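You operate a simulated robot arm through the tools that you are given. There is no shell and no other tool.

You run a simulated robot arm. Do the job below in one go: nothing can be reset, and whatever is moved stays where it is left.

Task
Warm the tub that expires first on the hot plate at LOW till its dot is green.
Fine: of the three in the open drawer; shut drawer and fridge door; turn the plate off after. Set down upright: what you pick out.

It is judged by the outcome, as a careful person would: the job done as asked, and still so three seconds after it is handed in. It fails if anything else is knocked over, pushed out of place, dropped, spilled or broken.

Robot
A 7-joint arm with a two-finger parallel gripper, fixed in place. Base frame: the origin is on the floor under the middle of its stand, x ahead of it, y to its left, z up. Lengths are in mm, angles in degrees, forces in N, time in s.
With the tool pointing down near the work surface it reaches from about 240 to 720 mm from the base axis. Its first joint turns from -143.0 to 143.0 degrees. Payload 3 kg.
The TCP is the grasp point between the finger pads, 30 mm short of the fingertips. In the tool frame z runs along the fingers and y along their closing line. The gripper opens to 110 mm. The fingers are 20 mm wide and 10 mm thick; the gripper's body (48 by 112 mm) begins 55 mm behind the TCP.
Orientation is that of the tool frame in the base frame, as [roll, pitch, yaw] about the fixed x, y, z axes, in that order (R = Rz(yaw) Ry(pitch) Rx(roll)). With the fingers straight down and closing along the base's y, the tool's x points along the base's -x, its y along +y and its z along -z.

Tools
- The arm moves only by the tool move_arm. Its argument "plan" is a list of rows, each an object (a shift or turn left out is 0, a gripper value left out holds the last) with "travel": the shift along the tool's x, y, z in mm, a list of three; "rot": the turn, a rotation vector about the tool's x, y, z in degrees, a list of three; "fingers": the opening, from 0 (shut) to 1 (fully open). In form: [{"travel": [x, y, z], "rot": [rx, ry, rz], "fingers": fingers}, ...]. A call has 1 to 20 rows; each row shifts and turns the commanded pose from where the row before left it, along the tool's axes as they then stand. Rows are played at 5 a second. More than 50 mm and 8.6 degrees between two rows, or a gripper value outside its range, and nothing of the call is played. Where a pose cannot be reached the arm comes as near as it can. A force on the tool above 40 N (or 10 N above the force at the start of the call, whichever is more), or a blocked arm, ends the call early, and 0.2 s more pass. Each finger travels about 153 mm/s and halts on what it meets, pressing with about 42 N; the grip force reading is that of the motor and also rises with nothing between the fingers. The clock runs only during rows and for 0.2 s after the last one: add rows that do not move to give the fingers time. The reply holds the time, the measured pose of the TCP, the force on the tool along the base axes, the opening and the grip force, in the units named above and with some noise, with the torque about the TCP (base axes, N m) and any sound that the robot's microphone picked up, and new pictures: "pictures" is both (left out), scene, wrist or none.
- Cameras (640 x 400 px; columns grow to the right, rows downward): "scene" is fixed at [47.7, -502.1, 1381.8]; the picture's right is [0.35, -0.94, 0.00], its down [-0.67, -0.25, -0.70] and it looks along [0.65, 0.24, -0.72] (base axes); focal length 214 px, centre (320, 200). "wrist" rides on the gripper at [72, 17, -103] in the tool frame; the picture's right is [-0.23, 0.97, 0.00], its down [-0.76, -0.18, -0.62] and it looks along [-0.61, -0.14, 0.78] (tool axes); focal length 222 px, centre (320, 200). There is no depth. A picture from a camera that has moved, and an enlarged one, comes with that camera's place and axes in the base frame and with its lens. The place of the scene camera against the robot may be out by one fixed shift of up to 12 mm in any direction.
- lift_body(by): moves the trunk up (or, below 0, down) by that many mm; the arm rides with it, the base frame stays. It gives what a move gives, with no picture.
- inspect(camera, box): a new picture of the part [left, top, right, bottom] of that camera's present view, enlarged. The clock stands still meanwhile.
- job_done(): hands the job in; it is judged then, once.

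Nothing tells you positions but the pictures and the camera data. Unless the task says otherwise, let go and move clear before handing in.

The tools are called after "Request:" as a command line: name --argument value ..., lists and objects as JSON in quotes. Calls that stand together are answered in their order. move_arm: Moves the arm, as the interface text tells. Its arguments: {"type":"object","properties":{"plan":{"type":"array","items":{"type":"object","properties":{"travel":{"type":"array","items":{"type":"number"}},"rot":{"type":"array","items":{"type":"number"}},"fingers":{"type":"number"}}}},"pictures":{"type":"string","enum":["both","scene","wrist","none"]}},"required":["plan"]} The other tools are called the same way: lift_body (by) moves the trunk up or down; inspect (camera, box) takes an enlarged picture of a part of a camera's view; job_done () hands the job in.

At the start:

```text
time_s: 0.0
position: [483.0, -160.3, 1192.8]
orientation: [180.0, 0.0, -179.9]
contact_force: [-0.6, 0.1, 0.1]
moment: [-0.01, 0.0, 0.06]
grip_width: 110.0
grasp_force: 0.3
trunk travel left (down, up): [-425.0, 65.0]
```

scene: 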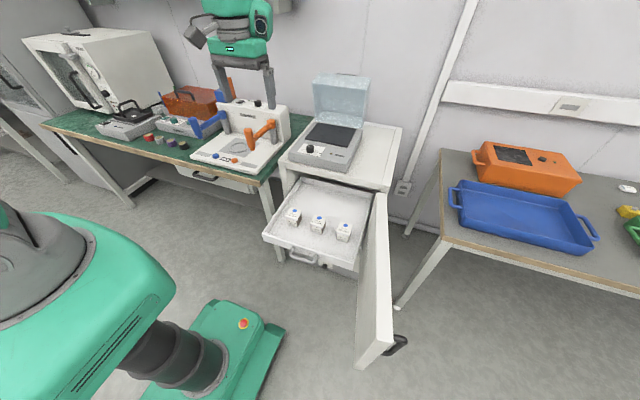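
wrist: 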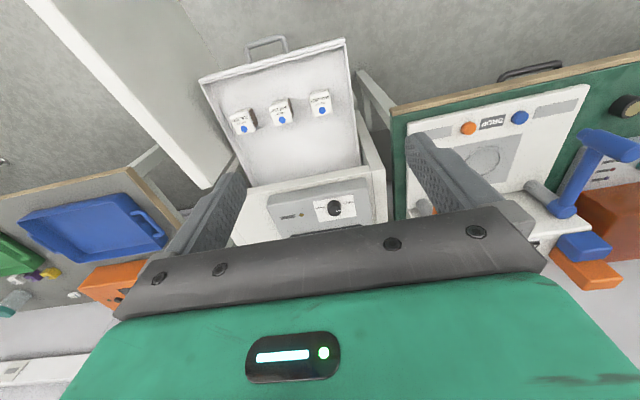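

I see an open fridge drawer with three small tubs, a fridge with its door open to the right, and what looks like a hot plate with a raised lid on top of the fridge. First I'll enlarge the views to read the labels and controls.

Request:
inspect --camera "wrist" --box '[200, 70, 360, 170]'

Request:
inspect --camera "wrist" --box '[230, 160, 410, 272]'

Request:
inspect --camera "scene" --box '[250, 170, 410, 270]'

Request:
inspect --camera "scene" --box '[270, 70, 410, 180]'

```text
4.00 times, centred on (280, 120) of wrist
camera zoom: at [410.2, -143.0, 1296.4], right [0.23, 0.97, 0.0], down [0.76, -0.18, 0.62], along [0.61, -0.14, -0.78], focal length 888 px, centre (480, 520)
```

zoom: 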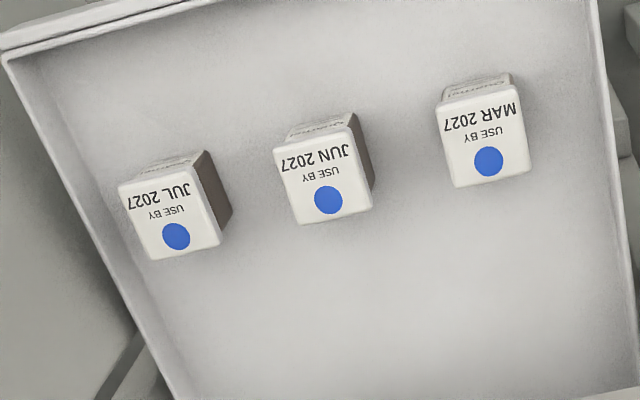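

```text
3.56 times, centred on (320, 216) of wrist
camera zoom: at [410.2, -143.0, 1296.4], right [0.23, 0.97, 0.0], down [0.76, -0.18, 0.62], along [0.61, -0.14, -0.78], focal length 790 px, centre (320, 143)
```

zoom: 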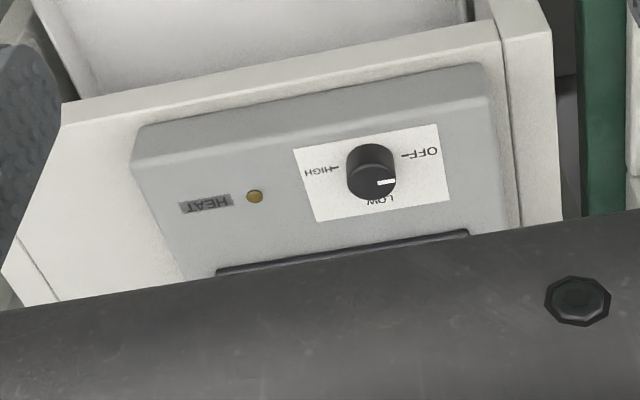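

```text
4.00 times, centred on (330, 220) of scene
camera zoom: at [47.7, -502.1, 1381.8], right [0.35, -0.94, 0.0], down [-0.67, -0.25, -0.7], along [0.65, 0.24, -0.72], focal length 858 px, centre (280, 120)
```

zoom: 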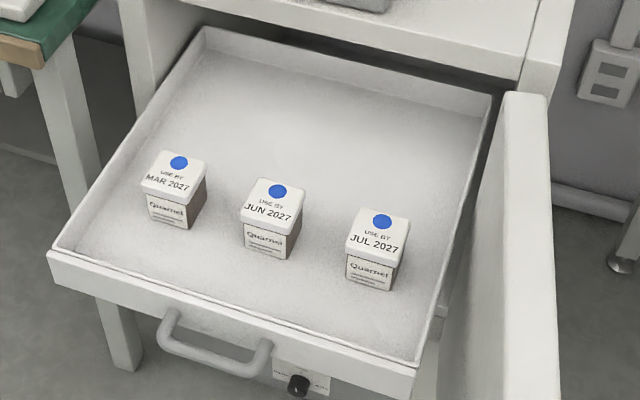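

```text
3.64 times, centred on (340, 125) of scene
camera zoom: at [47.7, -502.1, 1381.8], right [0.35, -0.94, 0.0], down [-0.67, -0.25, -0.7], along [0.65, 0.24, -0.72], focal length 780 px, centre (247, 473)
```

zoom: 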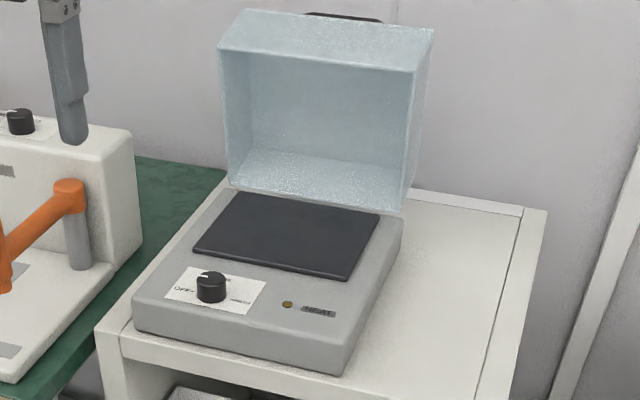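

The tub marked MAR 2027, leftmost in the drawer at about (597, -179, 660), expires first. The hot plate sits on the fridge with its knob near (770, -190, 875). I'll take closer looks at the knob, door and lid before moving.

Request:
inspect --camera "wrist" --box '[310, 190, 370, 228]'

Request:
inspect --camera "scene" --box '[300, 130, 350, 162]'

Request:
inspect --camera "scene" --box '[330, 180, 430, 380]'

Request:
inspect --camera "wrist" --box '[40, 0, 400, 225]'

Request:
inspect --camera "scene" --box '[260, 230, 360, 292]'

```text
10.53 times, centred on (340, 209) of wrist
camera zoom: at [410.2, -143.0, 1296.4], right [0.23, 0.97, 0.0], down [0.76, -0.18, 0.62], along [0.61, -0.14, -0.78], focal length 2338 px, centre (110, 105)
```

zoom: 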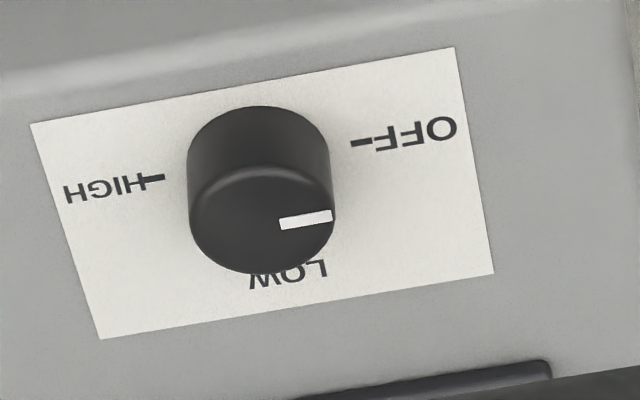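

```text
12.50 times, centred on (325, 146) of scene
camera zoom: at [47.7, -502.1, 1381.8], right [0.35, -0.94, 0.0], down [-0.67, -0.25, -0.7], along [0.65, 0.24, -0.72], focal length 2681 px, centre (258, 875)
```

zoom: 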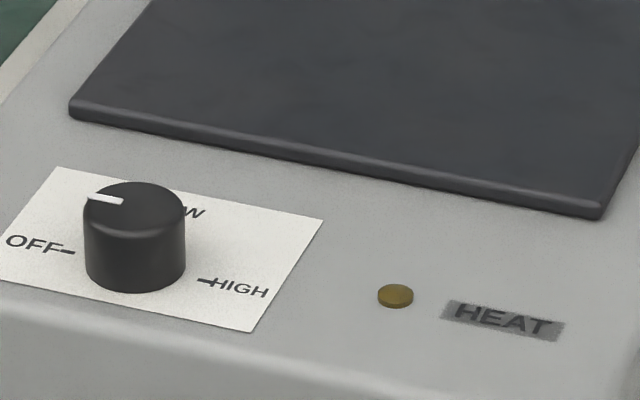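

```text
2.00 times, centred on (380, 280) of scene
camera zoom: at [47.7, -502.1, 1381.8], right [0.35, -0.94, 0.0], down [-0.67, -0.25, -0.7], along [0.65, 0.24, -0.72], focal length 429 px, centre (200, 40)
```

zoom: 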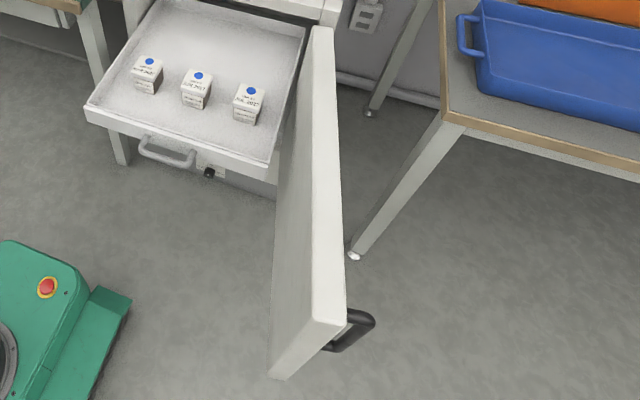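

```text
1.78 times, centred on (220, 112) of wrist
camera zoom: at [410.2, -143.0, 1296.4], right [0.23, 0.97, 0.0], down [0.76, -0.18, 0.62], along [0.61, -0.14, -0.78], focal length 395 px, centre (498, 356)
```

zoom: 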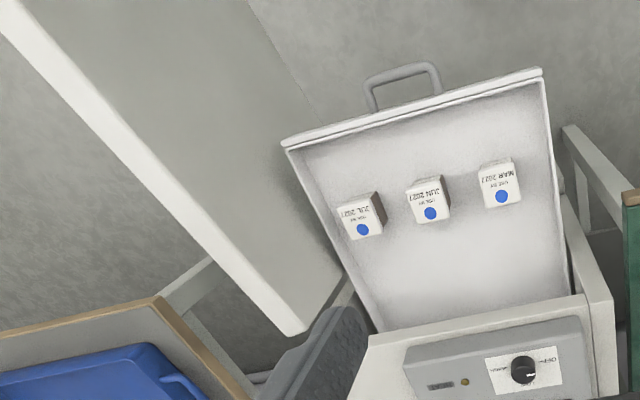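

```text
6.40 times, centred on (310, 261) of scene
camera zoom: at [47.7, -502.1, 1381.8], right [0.35, -0.94, 0.0], down [-0.67, -0.25, -0.7], along [0.65, 0.24, -0.72], focal length 1373 px, centre (384, -190)
```

zoom: 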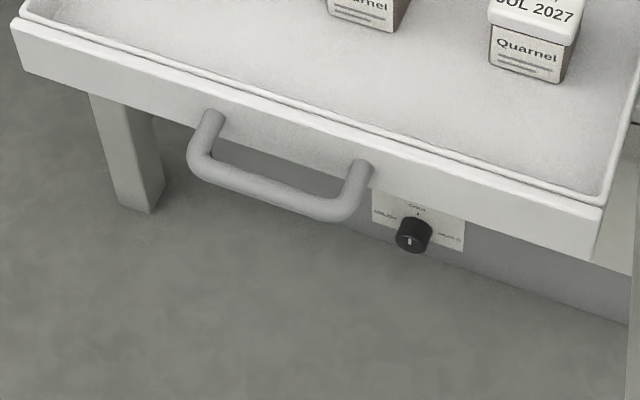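

MAR 2027 is the first to expire. The plate knob points to OFF (toward +y), LOW is on the far side (+x) and HIGH is toward -y, so LOW is a quarter turn clockwise seen from above. I'll test the arm's reach toward the plate in free air before picking anything up.

Request:
move_arm --plan '[{"travel": [-50, 0, 0]}, {"travel": [-50, 0, 0]}, {"travel": [-50, 0, 0]}, {"travel": [-50, 0, 0]}, {"travel": [0, 0, 0]}]' --pictures "both"

```text
time_s: 1.2
position: [686.5, -160.2, 1193.9]
orientation: [179.9, -0.1, -179.8]
contact_force: [-0.5, 1.0, -0.6]
moment: [0.0, 0.06, -0.02]
grip_width: 110.2
grasp_force: 0.0
trunk travel left (down, up): [-425.0, 65.0]
camera wrist: at [613.4, -142.7, 1297.2], right [0.23, 0.97, 0.0], down [0.76, -0.18, 0.62], along [0.61, -0.14, -0.78], focal length 222 px, centre (320, 200)
```

scene: 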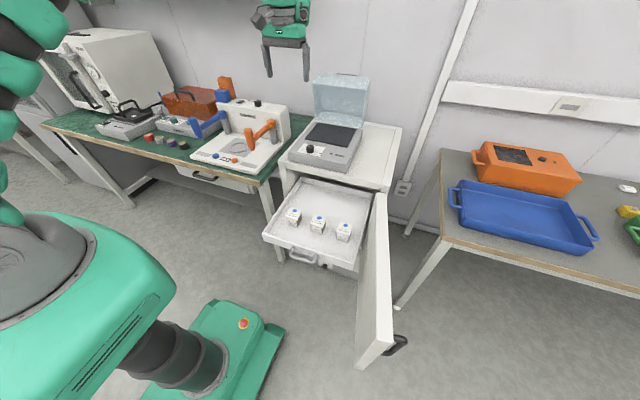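
wrist: 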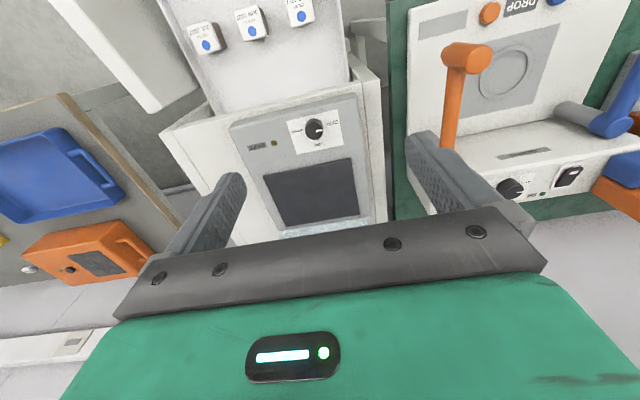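

Reaching x=686 with the tool down works at this height. I'll go further out to see whether the arm gets over the knob with the tool vertical.

Request:
move_arm --plan '[{"travel": [-50, 0, 0]}, {"travel": [-50, 0, 0]}, {"travel": [0, 0, 0]}]' --pictures "wrist"

Request:
inspect --camera "wrist" --box '[200, 60, 420, 240]'

```text
time_s: 2.0
position: [733.3, -158.7, 1194.8]
orientation: [180.0, 0.0, -180.0]
contact_force: [-1.1, 0.5, -0.6]
moment: [-0.01, -0.04, -0.01]
grip_width: 110.0
grasp_force: 0.0
out of reach, approached as far as the arm can: row 2
trunk travel left (down, up): [-425.0, 65.0]
camera wrist: at [660.8, -142.5, 1297.8], right [0.23, 0.97, 0.0], down [0.76, -0.18, 0.62], along [0.61, -0.14, -0.78], focal length 222 px, centre (320, 200)
```

wrist: 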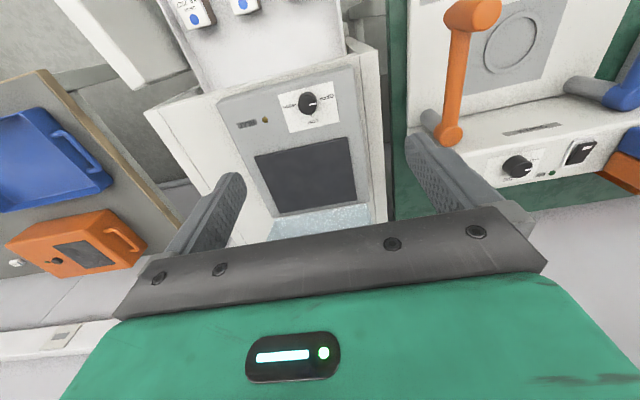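

```text
2.22 times, centred on (310, 150) of wrist
camera zoom: at [660.8, -142.5, 1297.8], right [0.23, 0.97, 0.0], down [0.76, -0.18, 0.62], along [0.61, -0.14, -0.78], focal length 494 px, centre (342, 311)
```

zoom: 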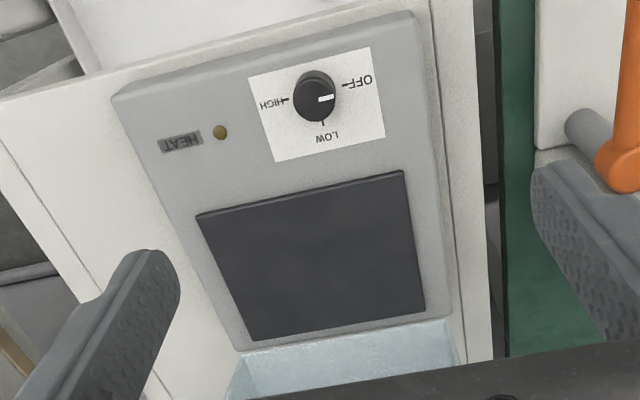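

With the tool vertical at this height the arm tops out near r=750, and the knob is at r≈793. I'll go lower to see whether the reach grows.

Request:
move_arm --plan '[{"travel": [0, 0, 50]}, {"travel": [0, 0, 50]}, {"travel": [0, 0, 50]}, {"travel": [-40, 0, 0]}, {"travel": [-40, 0, 0]}, {"travel": [0, 0, 0]}]' --pictures "none"

```text
time_s: 3.4
position: [778.4, -157.0, 1039.3]
orientation: [-180.0, 0.0, -179.9]
contact_force: [-0.1, -0.1, 0.5]
moment: [-0.04, -0.02, -0.05]
grip_width: 110.1
grasp_force: 0.1
out of reach, approached as far as the arm can: row 5
trunk travel left (down, up): [-425.0, 65.0]
```

The reach grows to about r=794 at z=1039, so the knob should be reachable with the tool vertical near z≈880. For the plate I'll tilt the tool forward about 40° and test that reach, again in free air.

Request:
move_arm --plan '[{"rot": [0, -8, 0]}, {"rot": [0, -8, 0]}, {"rot": [0, -8, 0]}, {"rot": [0, -8, 0]}, {"rot": [0, -8, 0]}, {"travel": [-38.3, 0, 32.1]}, {"travel": [-38.3, 0, 32.1]}, {"travel": [0, 0, 0]}]' --pictures "both"

```text
time_s: 5.2
position: [879.7, -156.7, 1039.9]
orientation: [180.0, 39.9, -180.0]
contact_force: [0.7, -0.7, 0.2]
moment: [0.01, -0.03, 0.01]
grip_width: 109.9
grasp_force: 0.1
trunk travel left (down, up): [-425.0, 65.0]
camera wrist: at [755.8, -140.5, 1072.6], right [0.17, 0.97, 0.15], down [0.18, -0.18, 0.97], along [0.97, -0.14, -0.21], focal length 222 px, centre (320, 200)
```

scene: 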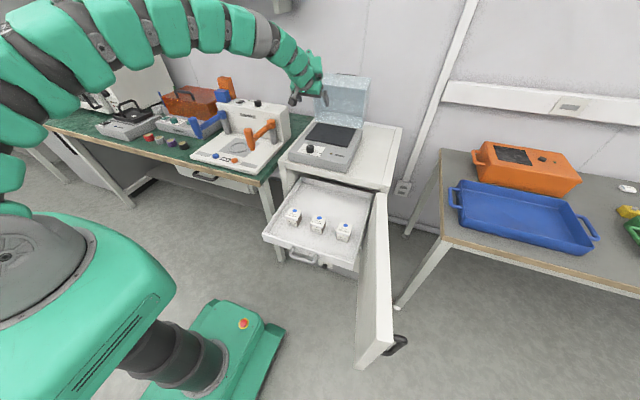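
wrist: 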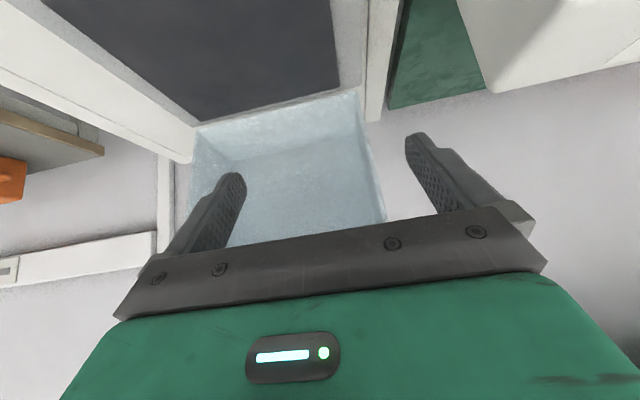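

The tilted reach is good: (880, -157) at 40° was no problem. Next I'll bring the tilted gripper over the MAR tub at roughly (583, -179) and stop above it to check alignment.

Request:
move_arm --plan '[{"travel": [37.9, -3.7, -31.8]}, {"travel": [37.9, -3.7, -31.8]}, {"travel": [37.9, -3.7, -31.8]}, {"travel": [37.9, -3.7, -31.8]}, {"travel": [37.9, -3.7, -31.8]}, {"travel": [37.9, -3.7, -31.8], "fingers": 0.8}, {"travel": [30.0, 0, 35.8]}, {"travel": [30.0, 0, 35.8]}, {"travel": [30.0, 0, 35.8]}, {"travel": [30.0, 0, 35.8]}, {"travel": [30.0, 0, 35.8]}, {"travel": [15, 0, 17.9]}, {"travel": [0, 0, 0]}]' --pictures "both"

```text
time_s: 8.0
position: [580.7, -180.4, 781.4]
orientation: [180.0, 40.0, -179.9]
contact_force: [0.5, -0.9, 0.2]
moment: [0.04, 0.01, 0.03]
grip_width: 88.2
grasp_force: 0.0
trunk travel left (down, up): [-425.0, 65.0]
camera wrist: at [459.1, -162.7, 814.1], right [0.17, 0.97, 0.15], down [0.18, -0.18, 0.97], along [0.97, -0.14, -0.21], focal length 222 px, centre (320, 200)
```

scene: 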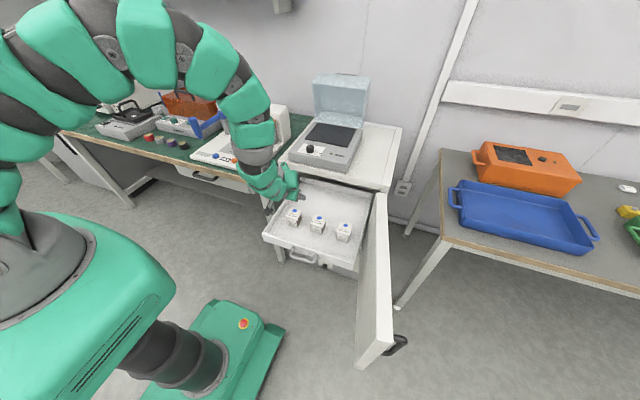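
wrist: 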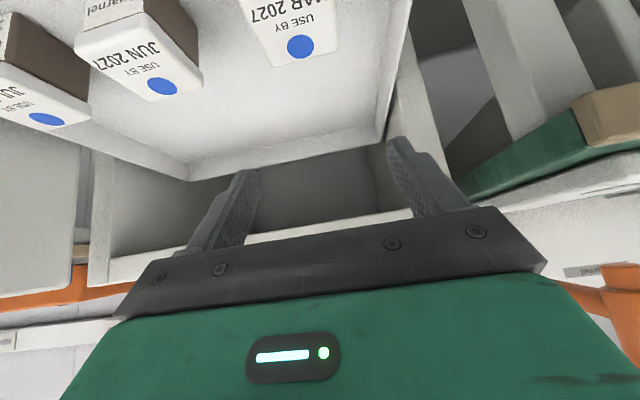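

The MAR tub's lid spans about y -207 to -153 and is centred near x=587, so it lines up with the open fingers. I'll lower over it to about z=660 and check again.

Request:
move_arm --plan '[{"travel": [21.1, 0, 34.5]}, {"travel": [25.7, 0, 30.6]}, {"travel": [25.7, 0, 30.6]}, {"travel": [0, 0, 0]}]' --pictures "both"

Request:
inspect --camera "scene" --box '[250, 170, 350, 240]'

```text
time_s: 9.0
position: [584.1, -181.1, 663.9]
orientation: [180.0, 40.0, -180.0]
contact_force: [-0.4, -0.5, 0.0]
moment: [-0.01, 0.01, -0.01]
grip_width: 88.2
grasp_force: 0.1
trunk travel left (down, up): [-425.0, 65.0]
camera wrist: at [462.3, -163.5, 696.5], right [0.17, 0.97, 0.15], down [0.18, -0.18, 0.97], along [0.97, -0.14, -0.21], focal length 222 px, centre (320, 200)
```

scene: 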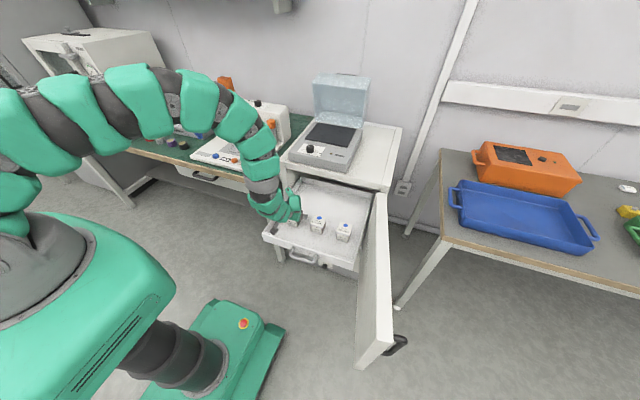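
wrist: 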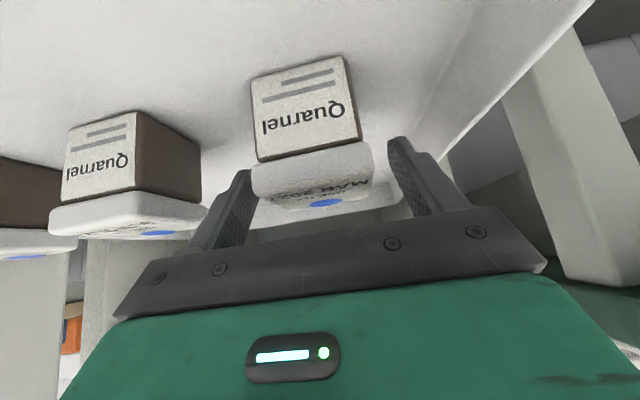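

```text
5.71 times, centred on (300, 205) of scene
camera zoom: at [47.7, -502.1, 1381.8], right [0.35, -0.94, 0.0], down [-0.67, -0.25, -0.7], along [0.65, 0.24, -0.72], focal length 1226 px, centre (434, 171)
```

zoom: 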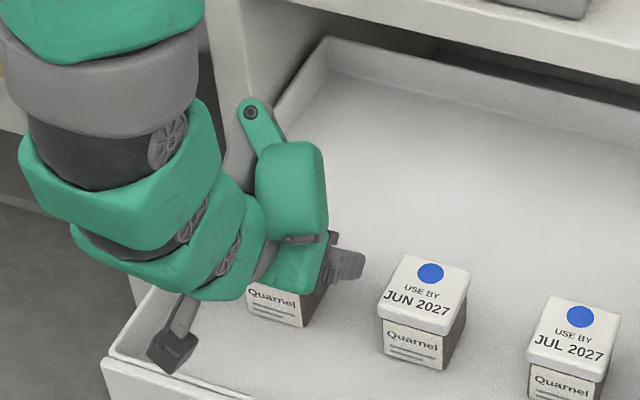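

The open fingers straddle the MAR tub, which runs from about z 602 at the bottom to 663 at the top. I'll go down another 22 mm and close on it.

Request:
move_arm --plan '[{"travel": [5.9, -0.5, 9.4]}, {"travel": [5.9, 0, 9.4]}, {"travel": [0, 0, 0], "fingers": 0.3}, {"travel": [0, 0, 0]}, {"travel": [0, 0, 0]}]' --pictures "both"

Request:
inspect --camera "scene" --box '[250, 170, 350, 240]'

```text
time_s: 10.2
position: [587.4, -181.0, 640.8]
orientation: [-179.9, 40.0, 179.9]
contact_force: [-0.7, -0.1, -0.5]
moment: [0.04, -0.03, -0.01]
grip_width: 53.8
grasp_force: 42.1
trunk travel left (down, up): [-425.0, 65.0]
camera wrist: at [465.2, -164.3, 674.5], right [0.17, 0.97, 0.15], down [0.18, -0.18, 0.97], along [0.97, -0.14, -0.21], focal length 222 px, centre (320, 200)
```

scene: 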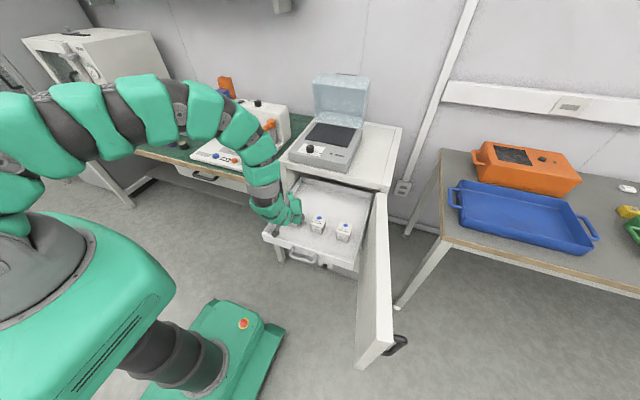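
wrist: 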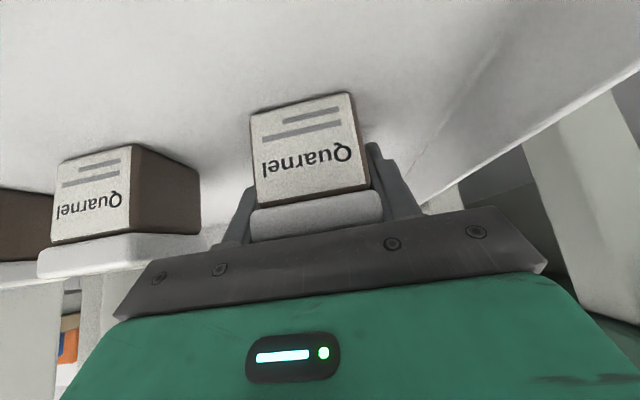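

```text
5.71 times, centred on (300, 205) of scene
camera zoom: at [47.7, -502.1, 1381.8], right [0.35, -0.94, 0.0], down [-0.67, -0.25, -0.7], along [0.65, 0.24, -0.72], focal length 1226 px, centre (434, 171)
```

zoom: 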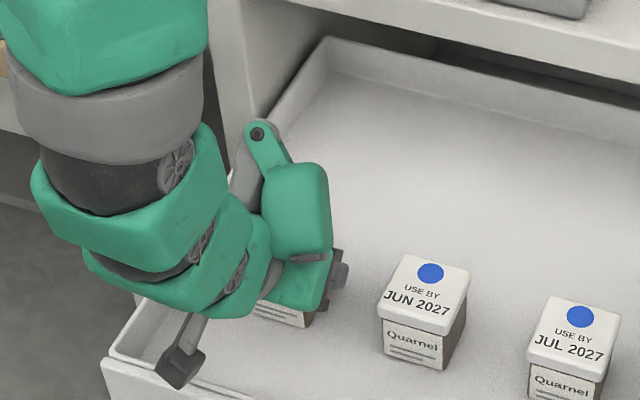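

The grip is solid at 53.8 mm. I'll lift the tub straight up, clear of the drawer and above hot-plate height.

Request:
move_arm --plan '[{"travel": [-6.4, 0, -7.7]}, {"travel": [-12.9, 0, -15.3]}, {"travel": [-19.3, 0, -23.0]}, {"travel": [-25.7, 0, -30.6]}, {"travel": [-25.7, 0, -30.6]}, {"travel": [-25.7, 0, -30.6]}, {"travel": [-25.7, 0, -30.6]}, {"travel": [-25.7, 0, -30.6]}, {"travel": [-25.7, 0, -30.6]}, {"travel": [-19.3, 0, -23.0]}, {"travel": [0, 0, 0]}]' --pictures "both"

```text
time_s: 12.6
position: [587.8, -180.4, 972.0]
orientation: [180.0, 40.1, -179.9]
contact_force: [-0.7, 0.1, -1.0]
moment: [-0.01, -0.01, 0.06]
grip_width: 52.9
grasp_force: 41.8
trunk travel left (down, up): [-425.0, 65.0]
camera wrist: at [464.8, -163.7, 1004.4], right [0.17, 0.97, 0.15], down [0.18, -0.18, 0.97], along [0.97, -0.14, -0.21], focal length 222 px, centre (320, 200)
```

scene: 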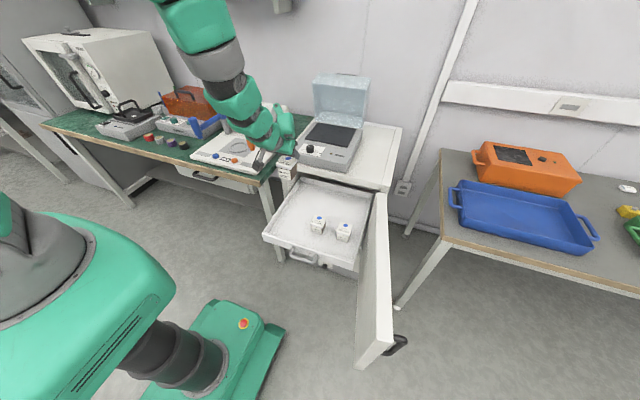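
wrist: 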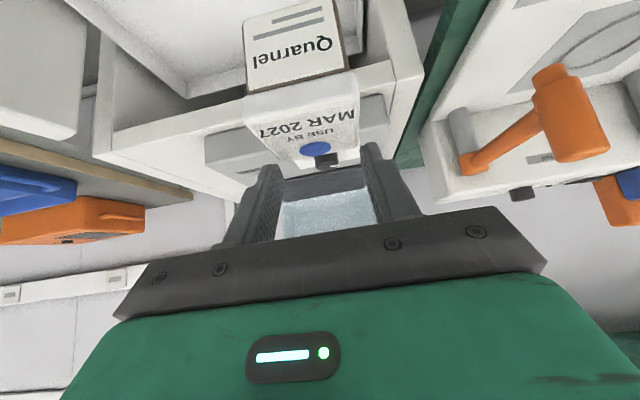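

The tub appears to have shifted or pivoted in the fingers during the lift. I'll stop and look closely before going on.

Request:
inspect --camera "wrist" --box '[200, 0, 420, 240]'

Request:
inspect --camera "scene" --box '[220, 90, 340, 200]'

```text
1.67 times, centred on (310, 120) of wrist
camera zoom: at [464.8, -163.7, 1004.4], right [0.17, 0.97, 0.15], down [0.18, -0.18, 0.97], along [0.97, -0.14, -0.21], focal length 370 px, centre (337, 333)
```

zoom: 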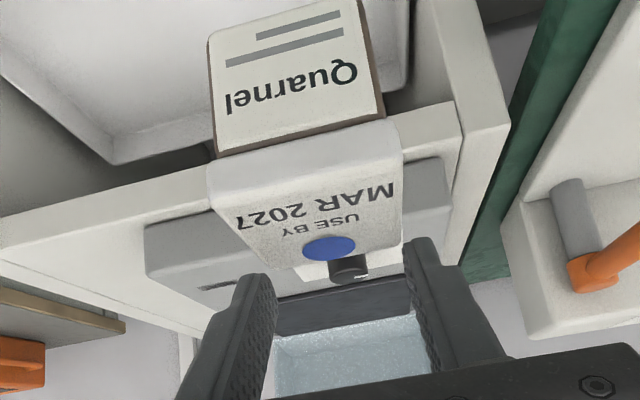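

```text
3.64 times, centred on (280, 145) of scene
camera zoom: at [47.7, -502.1, 1381.8], right [0.35, -0.94, 0.0], down [-0.67, -0.25, -0.7], along [0.65, 0.24, -0.72], focal length 780 px, centre (466, 400)
```

zoom: 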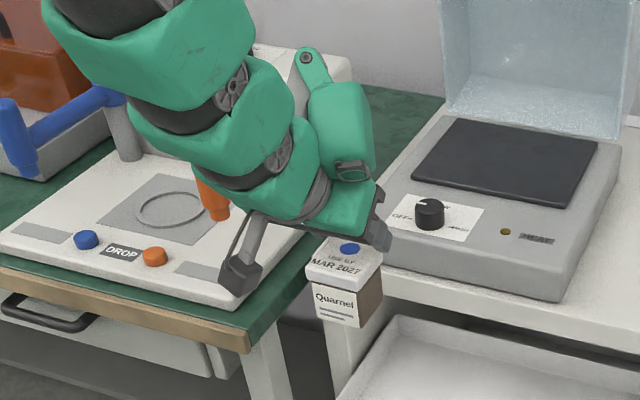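

The tub is still upright but has slid about 45 mm down and hangs by the fingertips at its lid, with its bottom near z≈883. It's directly above its old spot in the drawer. I'll lower it straight back down right away so I can regrip it deeper.

Request:
move_arm --plan '[{"travel": [32.1, 0, 38.3]}, {"travel": [32.1, 0, 38.3]}, {"travel": [32.1, 0, 38.3]}, {"travel": [32.1, 0, 38.3]}, {"travel": [32.1, 0, 38.3]}, {"travel": [9.6, 0, 11.5]}, {"travel": [5.1, 0, 6.1]}]' --pictures "both"

Request:
inspect --camera "scene" --box '[250, 170, 350, 240]'

Request:
inspect --camera "wrist" --box '[200, 0, 420, 240]'

```text
time_s: 14.2
position: [588.2, -182.0, 699.6]
orientation: [-180.0, 40.0, -179.9]
contact_force: [-0.6, 0.5, -1.2]
moment: [0.0, 0.02, -0.01]
grip_width: 53.4
grasp_force: 41.9
trunk travel left (down, up): [-425.0, 65.0]
camera wrist: at [465.2, -164.0, 731.3], right [0.17, 0.97, 0.15], down [0.18, -0.18, 0.97], along [0.97, -0.14, -0.21], focal length 222 px, centre (320, 200)
```

scene: 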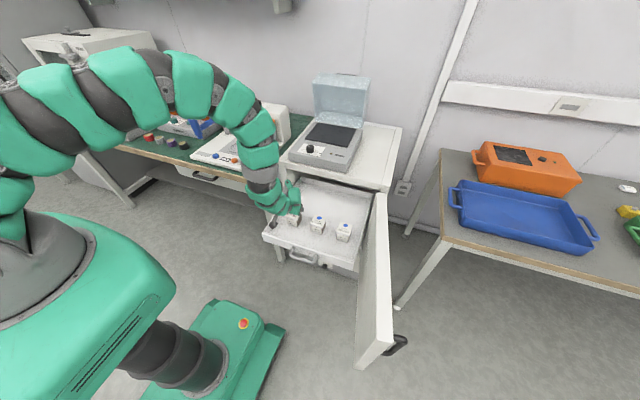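
wrist: 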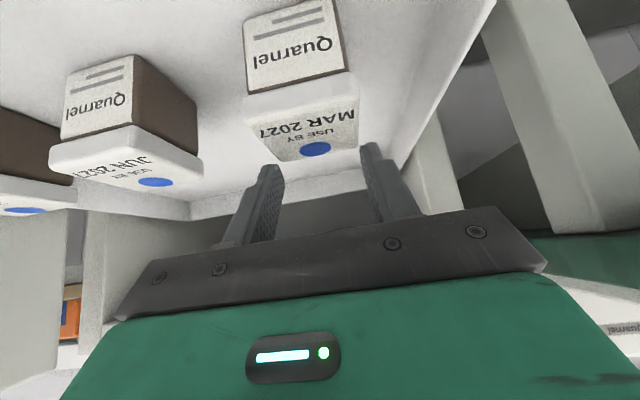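

```text
5.71 times, centred on (300, 205) of scene
camera zoom: at [47.7, -502.1, 1381.8], right [0.35, -0.94, 0.0], down [-0.67, -0.25, -0.7], along [0.65, 0.24, -0.72], focal length 1226 px, centre (434, 171)
```

zoom: 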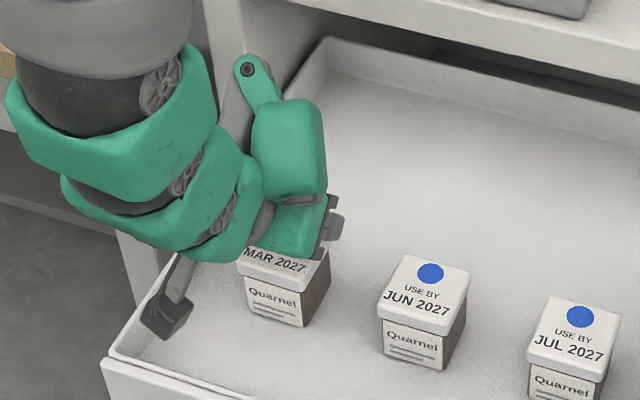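

```text
1.67 times, centred on (310, 120) of wrist
camera zoom: at [465.2, -164.0, 731.3], right [0.17, 0.97, 0.15], down [0.18, -0.18, 0.97], along [0.97, -0.14, -0.21], focal length 370 px, centre (337, 333)
```

zoom: 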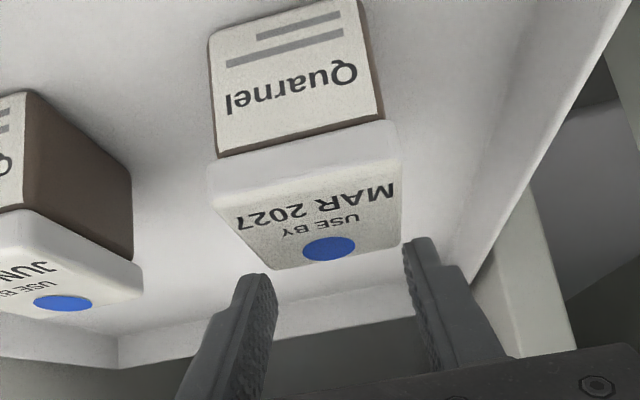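

The tub held its place in the fingers on the way down and now hangs about 8 mm above the drawer floor. I'll set it down softly, then open the fingers.

Request:
move_arm --plan '[{"travel": [1.9, 0, 2.3]}, {"travel": [1.9, 0, 2.3]}, {"travel": [1.3, 0, 1.5]}, {"travel": [0, 0, 0]}]' --pictures "wrist"

Request:
inspect --camera "wrist" --box '[200, 0, 420, 240]'

Request:
inspect --camera "scene" --box '[270, 195, 330, 235]'

```text
time_s: 14.8
position: [592.8, -181.8, 697.1]
orientation: [-179.7, 40.6, -179.6]
contact_force: [0.9, 0.0, 10.6]
moment: [-0.2, 0.04, 0.17]
grip_width: 53.1
grasp_force: 41.9
trunk travel left (down, up): [-425.0, 65.0]
stopped in row 3: the force on the tool passed its limit at 43 N (the readings are from after the stop); the commanded pose is now the measured one
camera wrist: at [469.5, -165.1, 728.4], right [0.17, 0.98, 0.14], down [0.17, -0.17, 0.97], along [0.97, -0.14, -0.2], focal length 222 px, centre (320, 200)
```

wrist: 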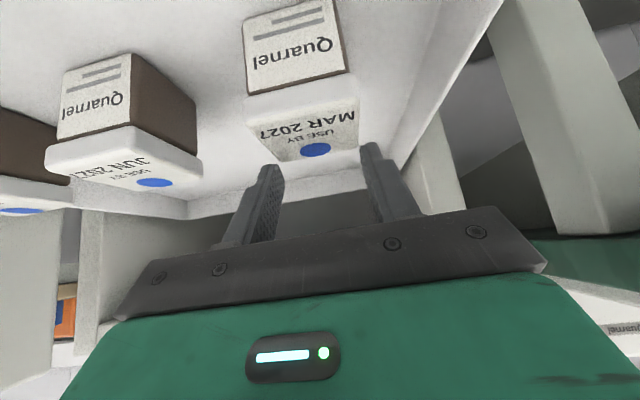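

```text
1.67 times, centred on (310, 120) of wrist
camera zoom: at [469.5, -165.1, 728.4], right [0.17, 0.98, 0.14], down [0.17, -0.17, 0.97], along [0.97, -0.14, -0.2], focal length 370 px, centre (337, 333)
```

zoom: 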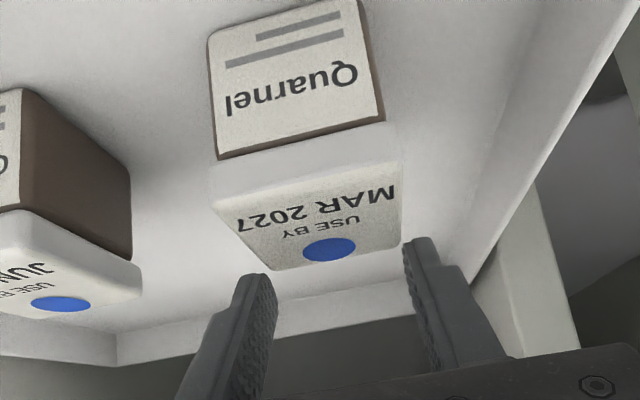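

```text
10.00 times, centred on (300, 215) of scene
camera zoom: at [47.7, -502.1, 1381.8], right [0.35, -0.94, 0.0], down [-0.67, -0.25, -0.7], along [0.65, 0.24, -0.72], focal length 2145 px, centre (520, 50)
```

zoom: 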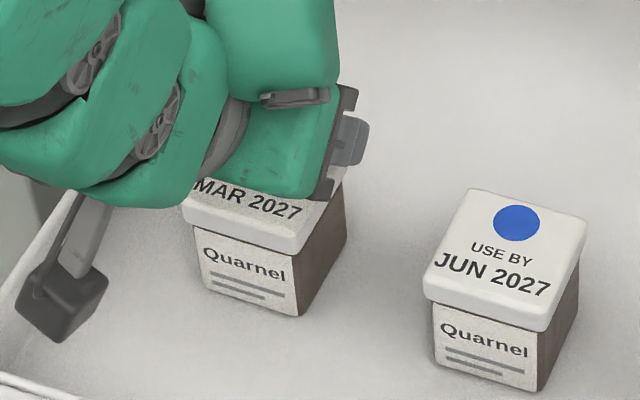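

The tub is standing on the drawer floor; the tool registered the touch-down and nothing moved in the grip. I'll open, shift back 14 mm and down 20 mm for a deeper fingertip hold across the lid, close again, and check.

Request:
move_arm --plan '[{"travel": [0, 0, 0], "fingers": 0.8}, {"travel": [0, 0, 0]}, {"travel": [0, 0, 0]}]' --pictures "both"

Request:
inspect --camera "wrist" --box '[200, 0, 420, 240]'

```text
time_s: 15.6
position: [590.2, -181.9, 695.6]
orientation: [-179.8, 40.4, -179.7]
contact_force: [0.2, 0.9, -0.6]
moment: [0.02, -0.01, 0.0]
grip_width: 88.2
grasp_force: 0.1
trunk travel left (down, up): [-425.0, 65.0]
camera wrist: at [468.4, -164.8, 727.4], right [0.17, 0.97, 0.15], down [0.18, -0.18, 0.97], along [0.97, -0.14, -0.2], focal length 222 px, centre (320, 200)
```

scene: 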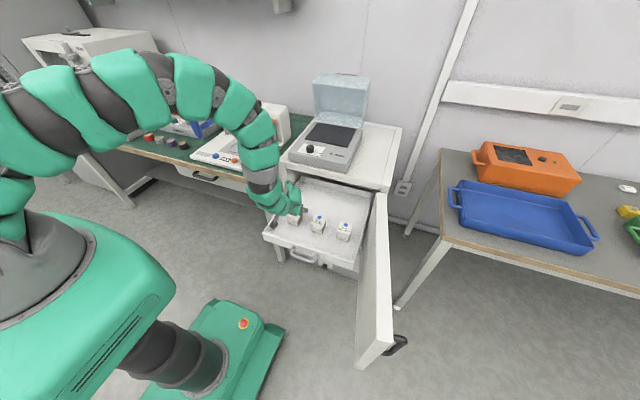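
wrist: 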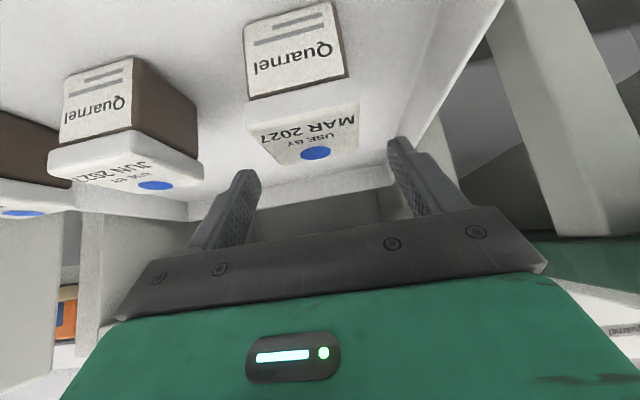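

```text
1.67 times, centred on (310, 120) of wrist
camera zoom: at [468.4, -164.8, 727.4], right [0.17, 0.97, 0.15], down [0.18, -0.18, 0.97], along [0.97, -0.14, -0.2], focal length 370 px, centre (337, 333)
```

zoom: 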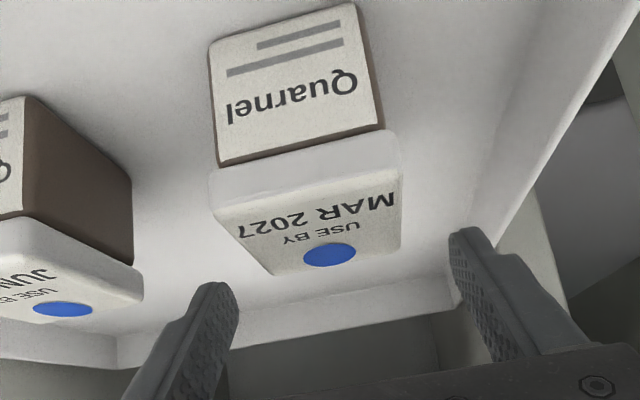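

The tub stands upright in the drawer, released. I'll regrip with the fingertips fully over the lid, then lift just 15 mm and check for slip.

Request:
move_arm --plan '[{"travel": [12.2, 0, 5.2]}, {"travel": [12.2, 0, 5.2]}, {"travel": [0, 0, 0], "fingers": 0.3}, {"travel": [0, 0, 0]}, {"travel": [0, 0, 0]}]' --pictures "wrist"

Request:
inspect --camera "wrist" --box '[200, 0, 420, 240]'

Request:
inspect --camera "scene" --box '[270, 195, 330, 235]'

```text
time_s: 16.8
position: [579.5, -181.4, 671.9]
orientation: [-179.8, 40.4, -179.6]
contact_force: [-0.2, -0.6, 0.0]
moment: [-0.01, 0.02, 0.01]
grip_width: 53.4
grasp_force: 42.1
trunk travel left (down, up): [-425.0, 65.0]
camera wrist: at [456.7, -164.4, 703.6], right [0.17, 0.97, 0.15], down [0.18, -0.18, 0.97], along [0.97, -0.14, -0.2], focal length 222 px, centre (320, 200)
```

wrist: 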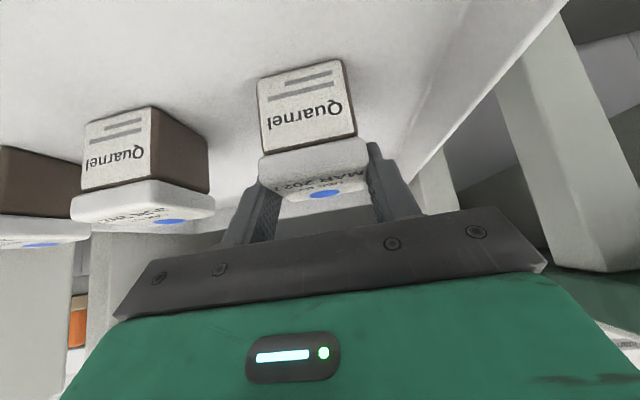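

```text
1.67 times, centred on (310, 120) of wrist
camera zoom: at [456.7, -164.4, 703.6], right [0.17, 0.97, 0.15], down [0.18, -0.18, 0.97], along [0.97, -0.14, -0.2], focal length 370 px, centre (337, 333)
```

zoom: 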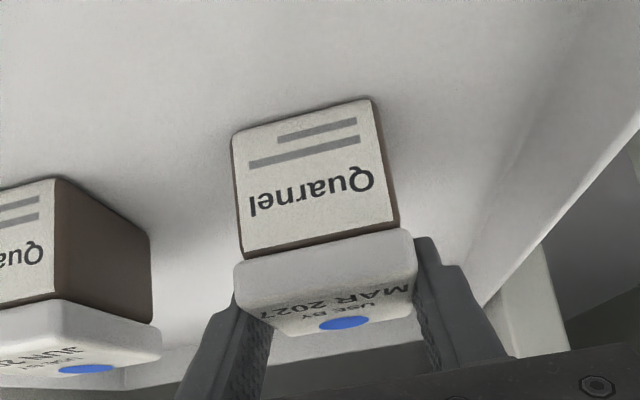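

```text
10.00 times, centred on (300, 215) of scene
camera zoom: at [47.7, -502.1, 1381.8], right [0.35, -0.94, 0.0], down [-0.67, -0.25, -0.7], along [0.65, 0.24, -0.72], focal length 2145 px, centre (520, 50)
```

zoom: 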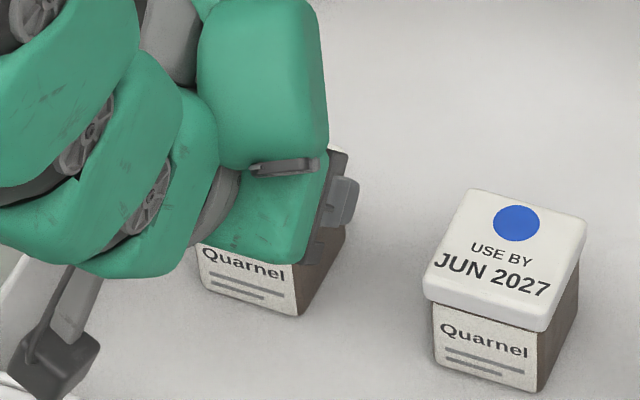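

The fingertips now overlap the lid properly. I'll lift 15 mm slowly and see whether the tub comes along.

Request:
move_arm --plan '[{"travel": [-1.9, 0, -2.3]}, {"travel": [-3.2, 0, -3.8]}, {"travel": [-4.5, 0, -5.4]}, {"travel": [0, 0, 0]}]' --pictures "wrist"

Request:
inspect --camera "wrist" --box '[200, 0, 420, 240]'

Request:
inspect --camera "scene" --box '[270, 195, 330, 235]'

```text
time_s: 17.8
position: [578.0, -181.4, 686.7]
orientation: [-179.9, 40.4, -179.8]
contact_force: [-0.2, 0.8, -1.2]
moment: [0.0, 0.03, -0.01]
grip_width: 53.5
grasp_force: 41.8
trunk travel left (down, up): [-425.0, 65.0]
camera wrist: at [456.1, -164.9, 717.9], right [0.17, 0.97, 0.15], down [0.18, -0.18, 0.97], along [0.97, -0.14, -0.2], focal length 222 px, centre (320, 200)
```

wrist: 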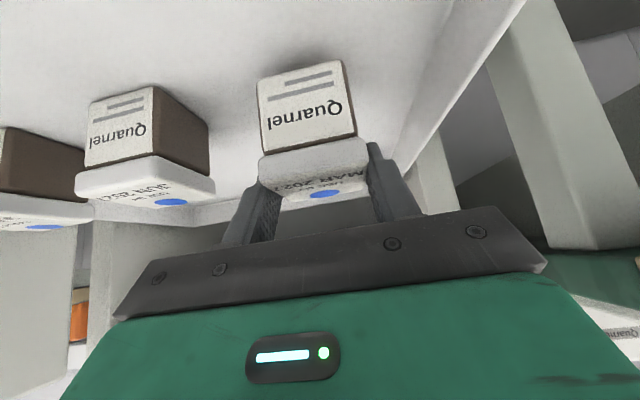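

```text
1.67 times, centred on (310, 120) of wrist
camera zoom: at [456.1, -164.9, 717.9], right [0.17, 0.97, 0.15], down [0.18, -0.18, 0.97], along [0.97, -0.14, -0.2], focal length 370 px, centre (337, 333)
```

zoom: 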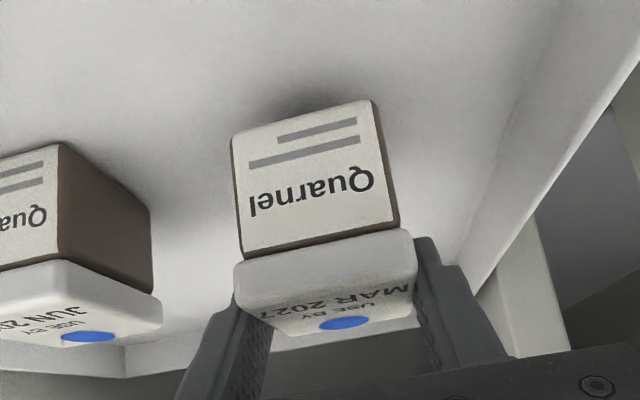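

```text
10.00 times, centred on (300, 215) of scene
camera zoom: at [47.7, -502.1, 1381.8], right [0.35, -0.94, 0.0], down [-0.67, -0.25, -0.7], along [0.65, 0.24, -0.72], focal length 2145 px, centre (520, 50)
```

zoom: 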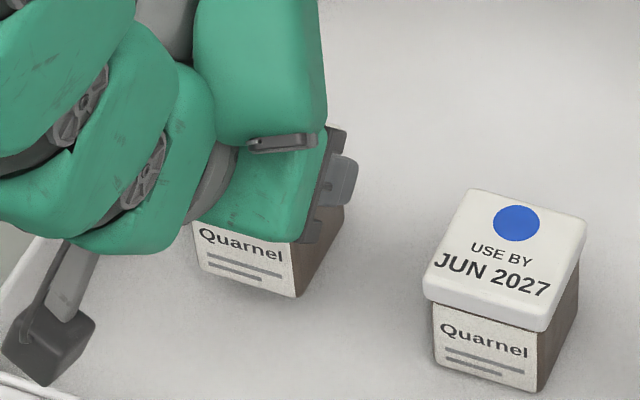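

The tub came up with the hand with no slip. I'll keep lifting at moderate speed and check partway.

Request:
move_arm --plan '[{"travel": [-6.4, 0, -7.7]}, {"travel": [-9.6, 0, -11.5]}, {"travel": [-12.9, 0, -15.3]}, {"travel": [-12.9, 0, -15.3]}, {"travel": [-12.9, 0, -15.3]}, {"travel": [-9.6, 0, -11.5]}, {"travel": [-6.4, 0, -7.7]}]' --pictures "wrist"

```text
time_s: 19.4
position: [579.6, -181.2, 797.8]
orientation: [-179.8, 40.4, -179.7]
contact_force: [0.4, 0.4, -1.7]
moment: [0.01, 0.03, -0.02]
grip_width: 53.4
grasp_force: 41.8
trunk travel left (down, up): [-425.0, 65.0]
camera wrist: at [456.6, -163.9, 828.5], right [0.17, 0.97, 0.15], down [0.18, -0.18, 0.97], along [0.97, -0.14, -0.2], focal length 222 px, centre (320, 200)
```

wrist: 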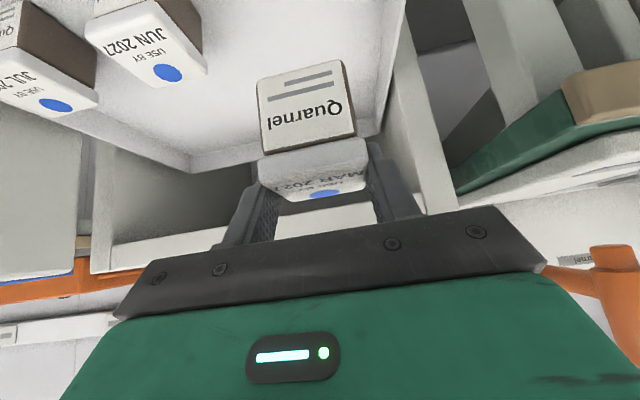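

The hold is steady. I'll raise the tub to about z=988, so its bottom clears the knob and hot plate.

Request:
move_arm --plan '[{"travel": [-6.5, 0, -7.6]}, {"travel": [-13, 0, -15.2]}, {"travel": [-19.4, 0, -22.8]}, {"travel": [-22.7, 0, -26.7]}, {"travel": [-22.7, 0, -26.7]}, {"travel": [-19.4, 0, -22.8]}, {"travel": [-13, 0, -15.2]}, {"travel": [-6.5, 0, -7.6]}]' --pictures "both"

Request:
inspect --camera "scene" --box '[240, 100, 340, 190]'

```text
time_s: 21.2
position: [577.9, -182.7, 987.3]
orientation: [-179.9, 40.4, -179.7]
contact_force: [0.1, 0.2, -1.6]
moment: [0.0, 0.01, -0.01]
grip_width: 53.6
grasp_force: 42.1
trunk travel left (down, up): [-425.0, 65.0]
camera wrist: at [455.4, -165.2, 1019.3], right [0.17, 0.97, 0.15], down [0.18, -0.18, 0.97], along [0.97, -0.14, -0.2], focal length 222 px, centre (320, 200)
```

scene: 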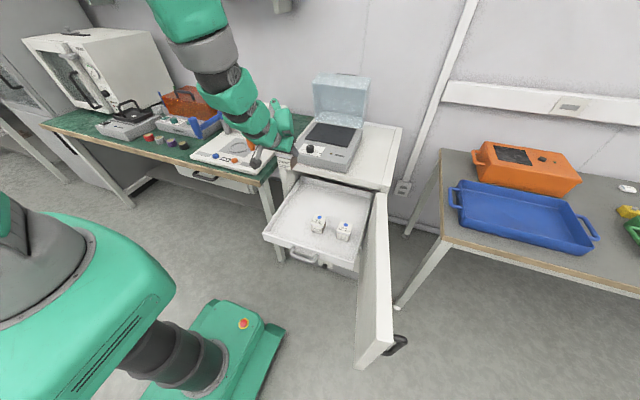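
wrist: 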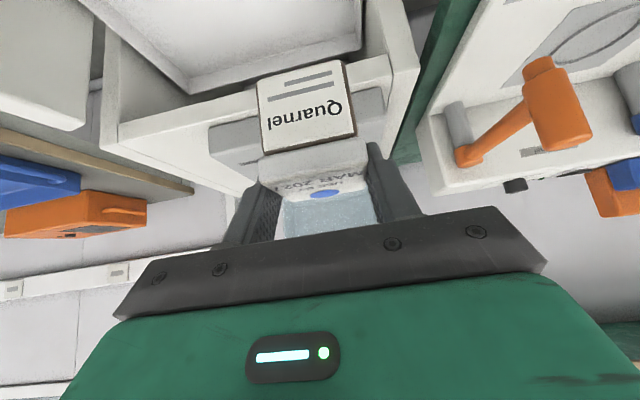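

```text
4.44 times, centred on (290, 145) of scene
camera zoom: at [47.7, -502.1, 1381.8], right [0.35, -0.94, 0.0], down [-0.67, -0.25, -0.7], along [0.65, 0.24, -0.72], focal length 953 px, centre (453, 444)
```

zoom: 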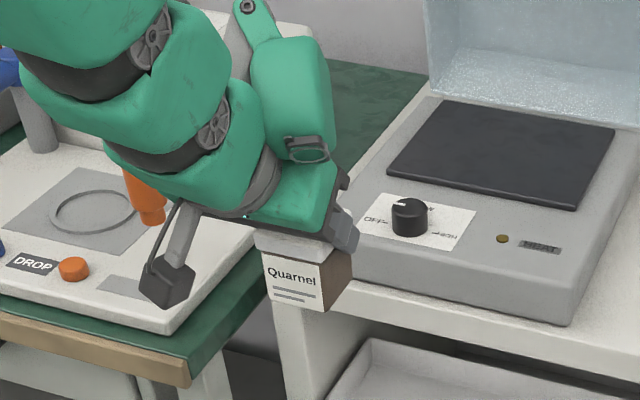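

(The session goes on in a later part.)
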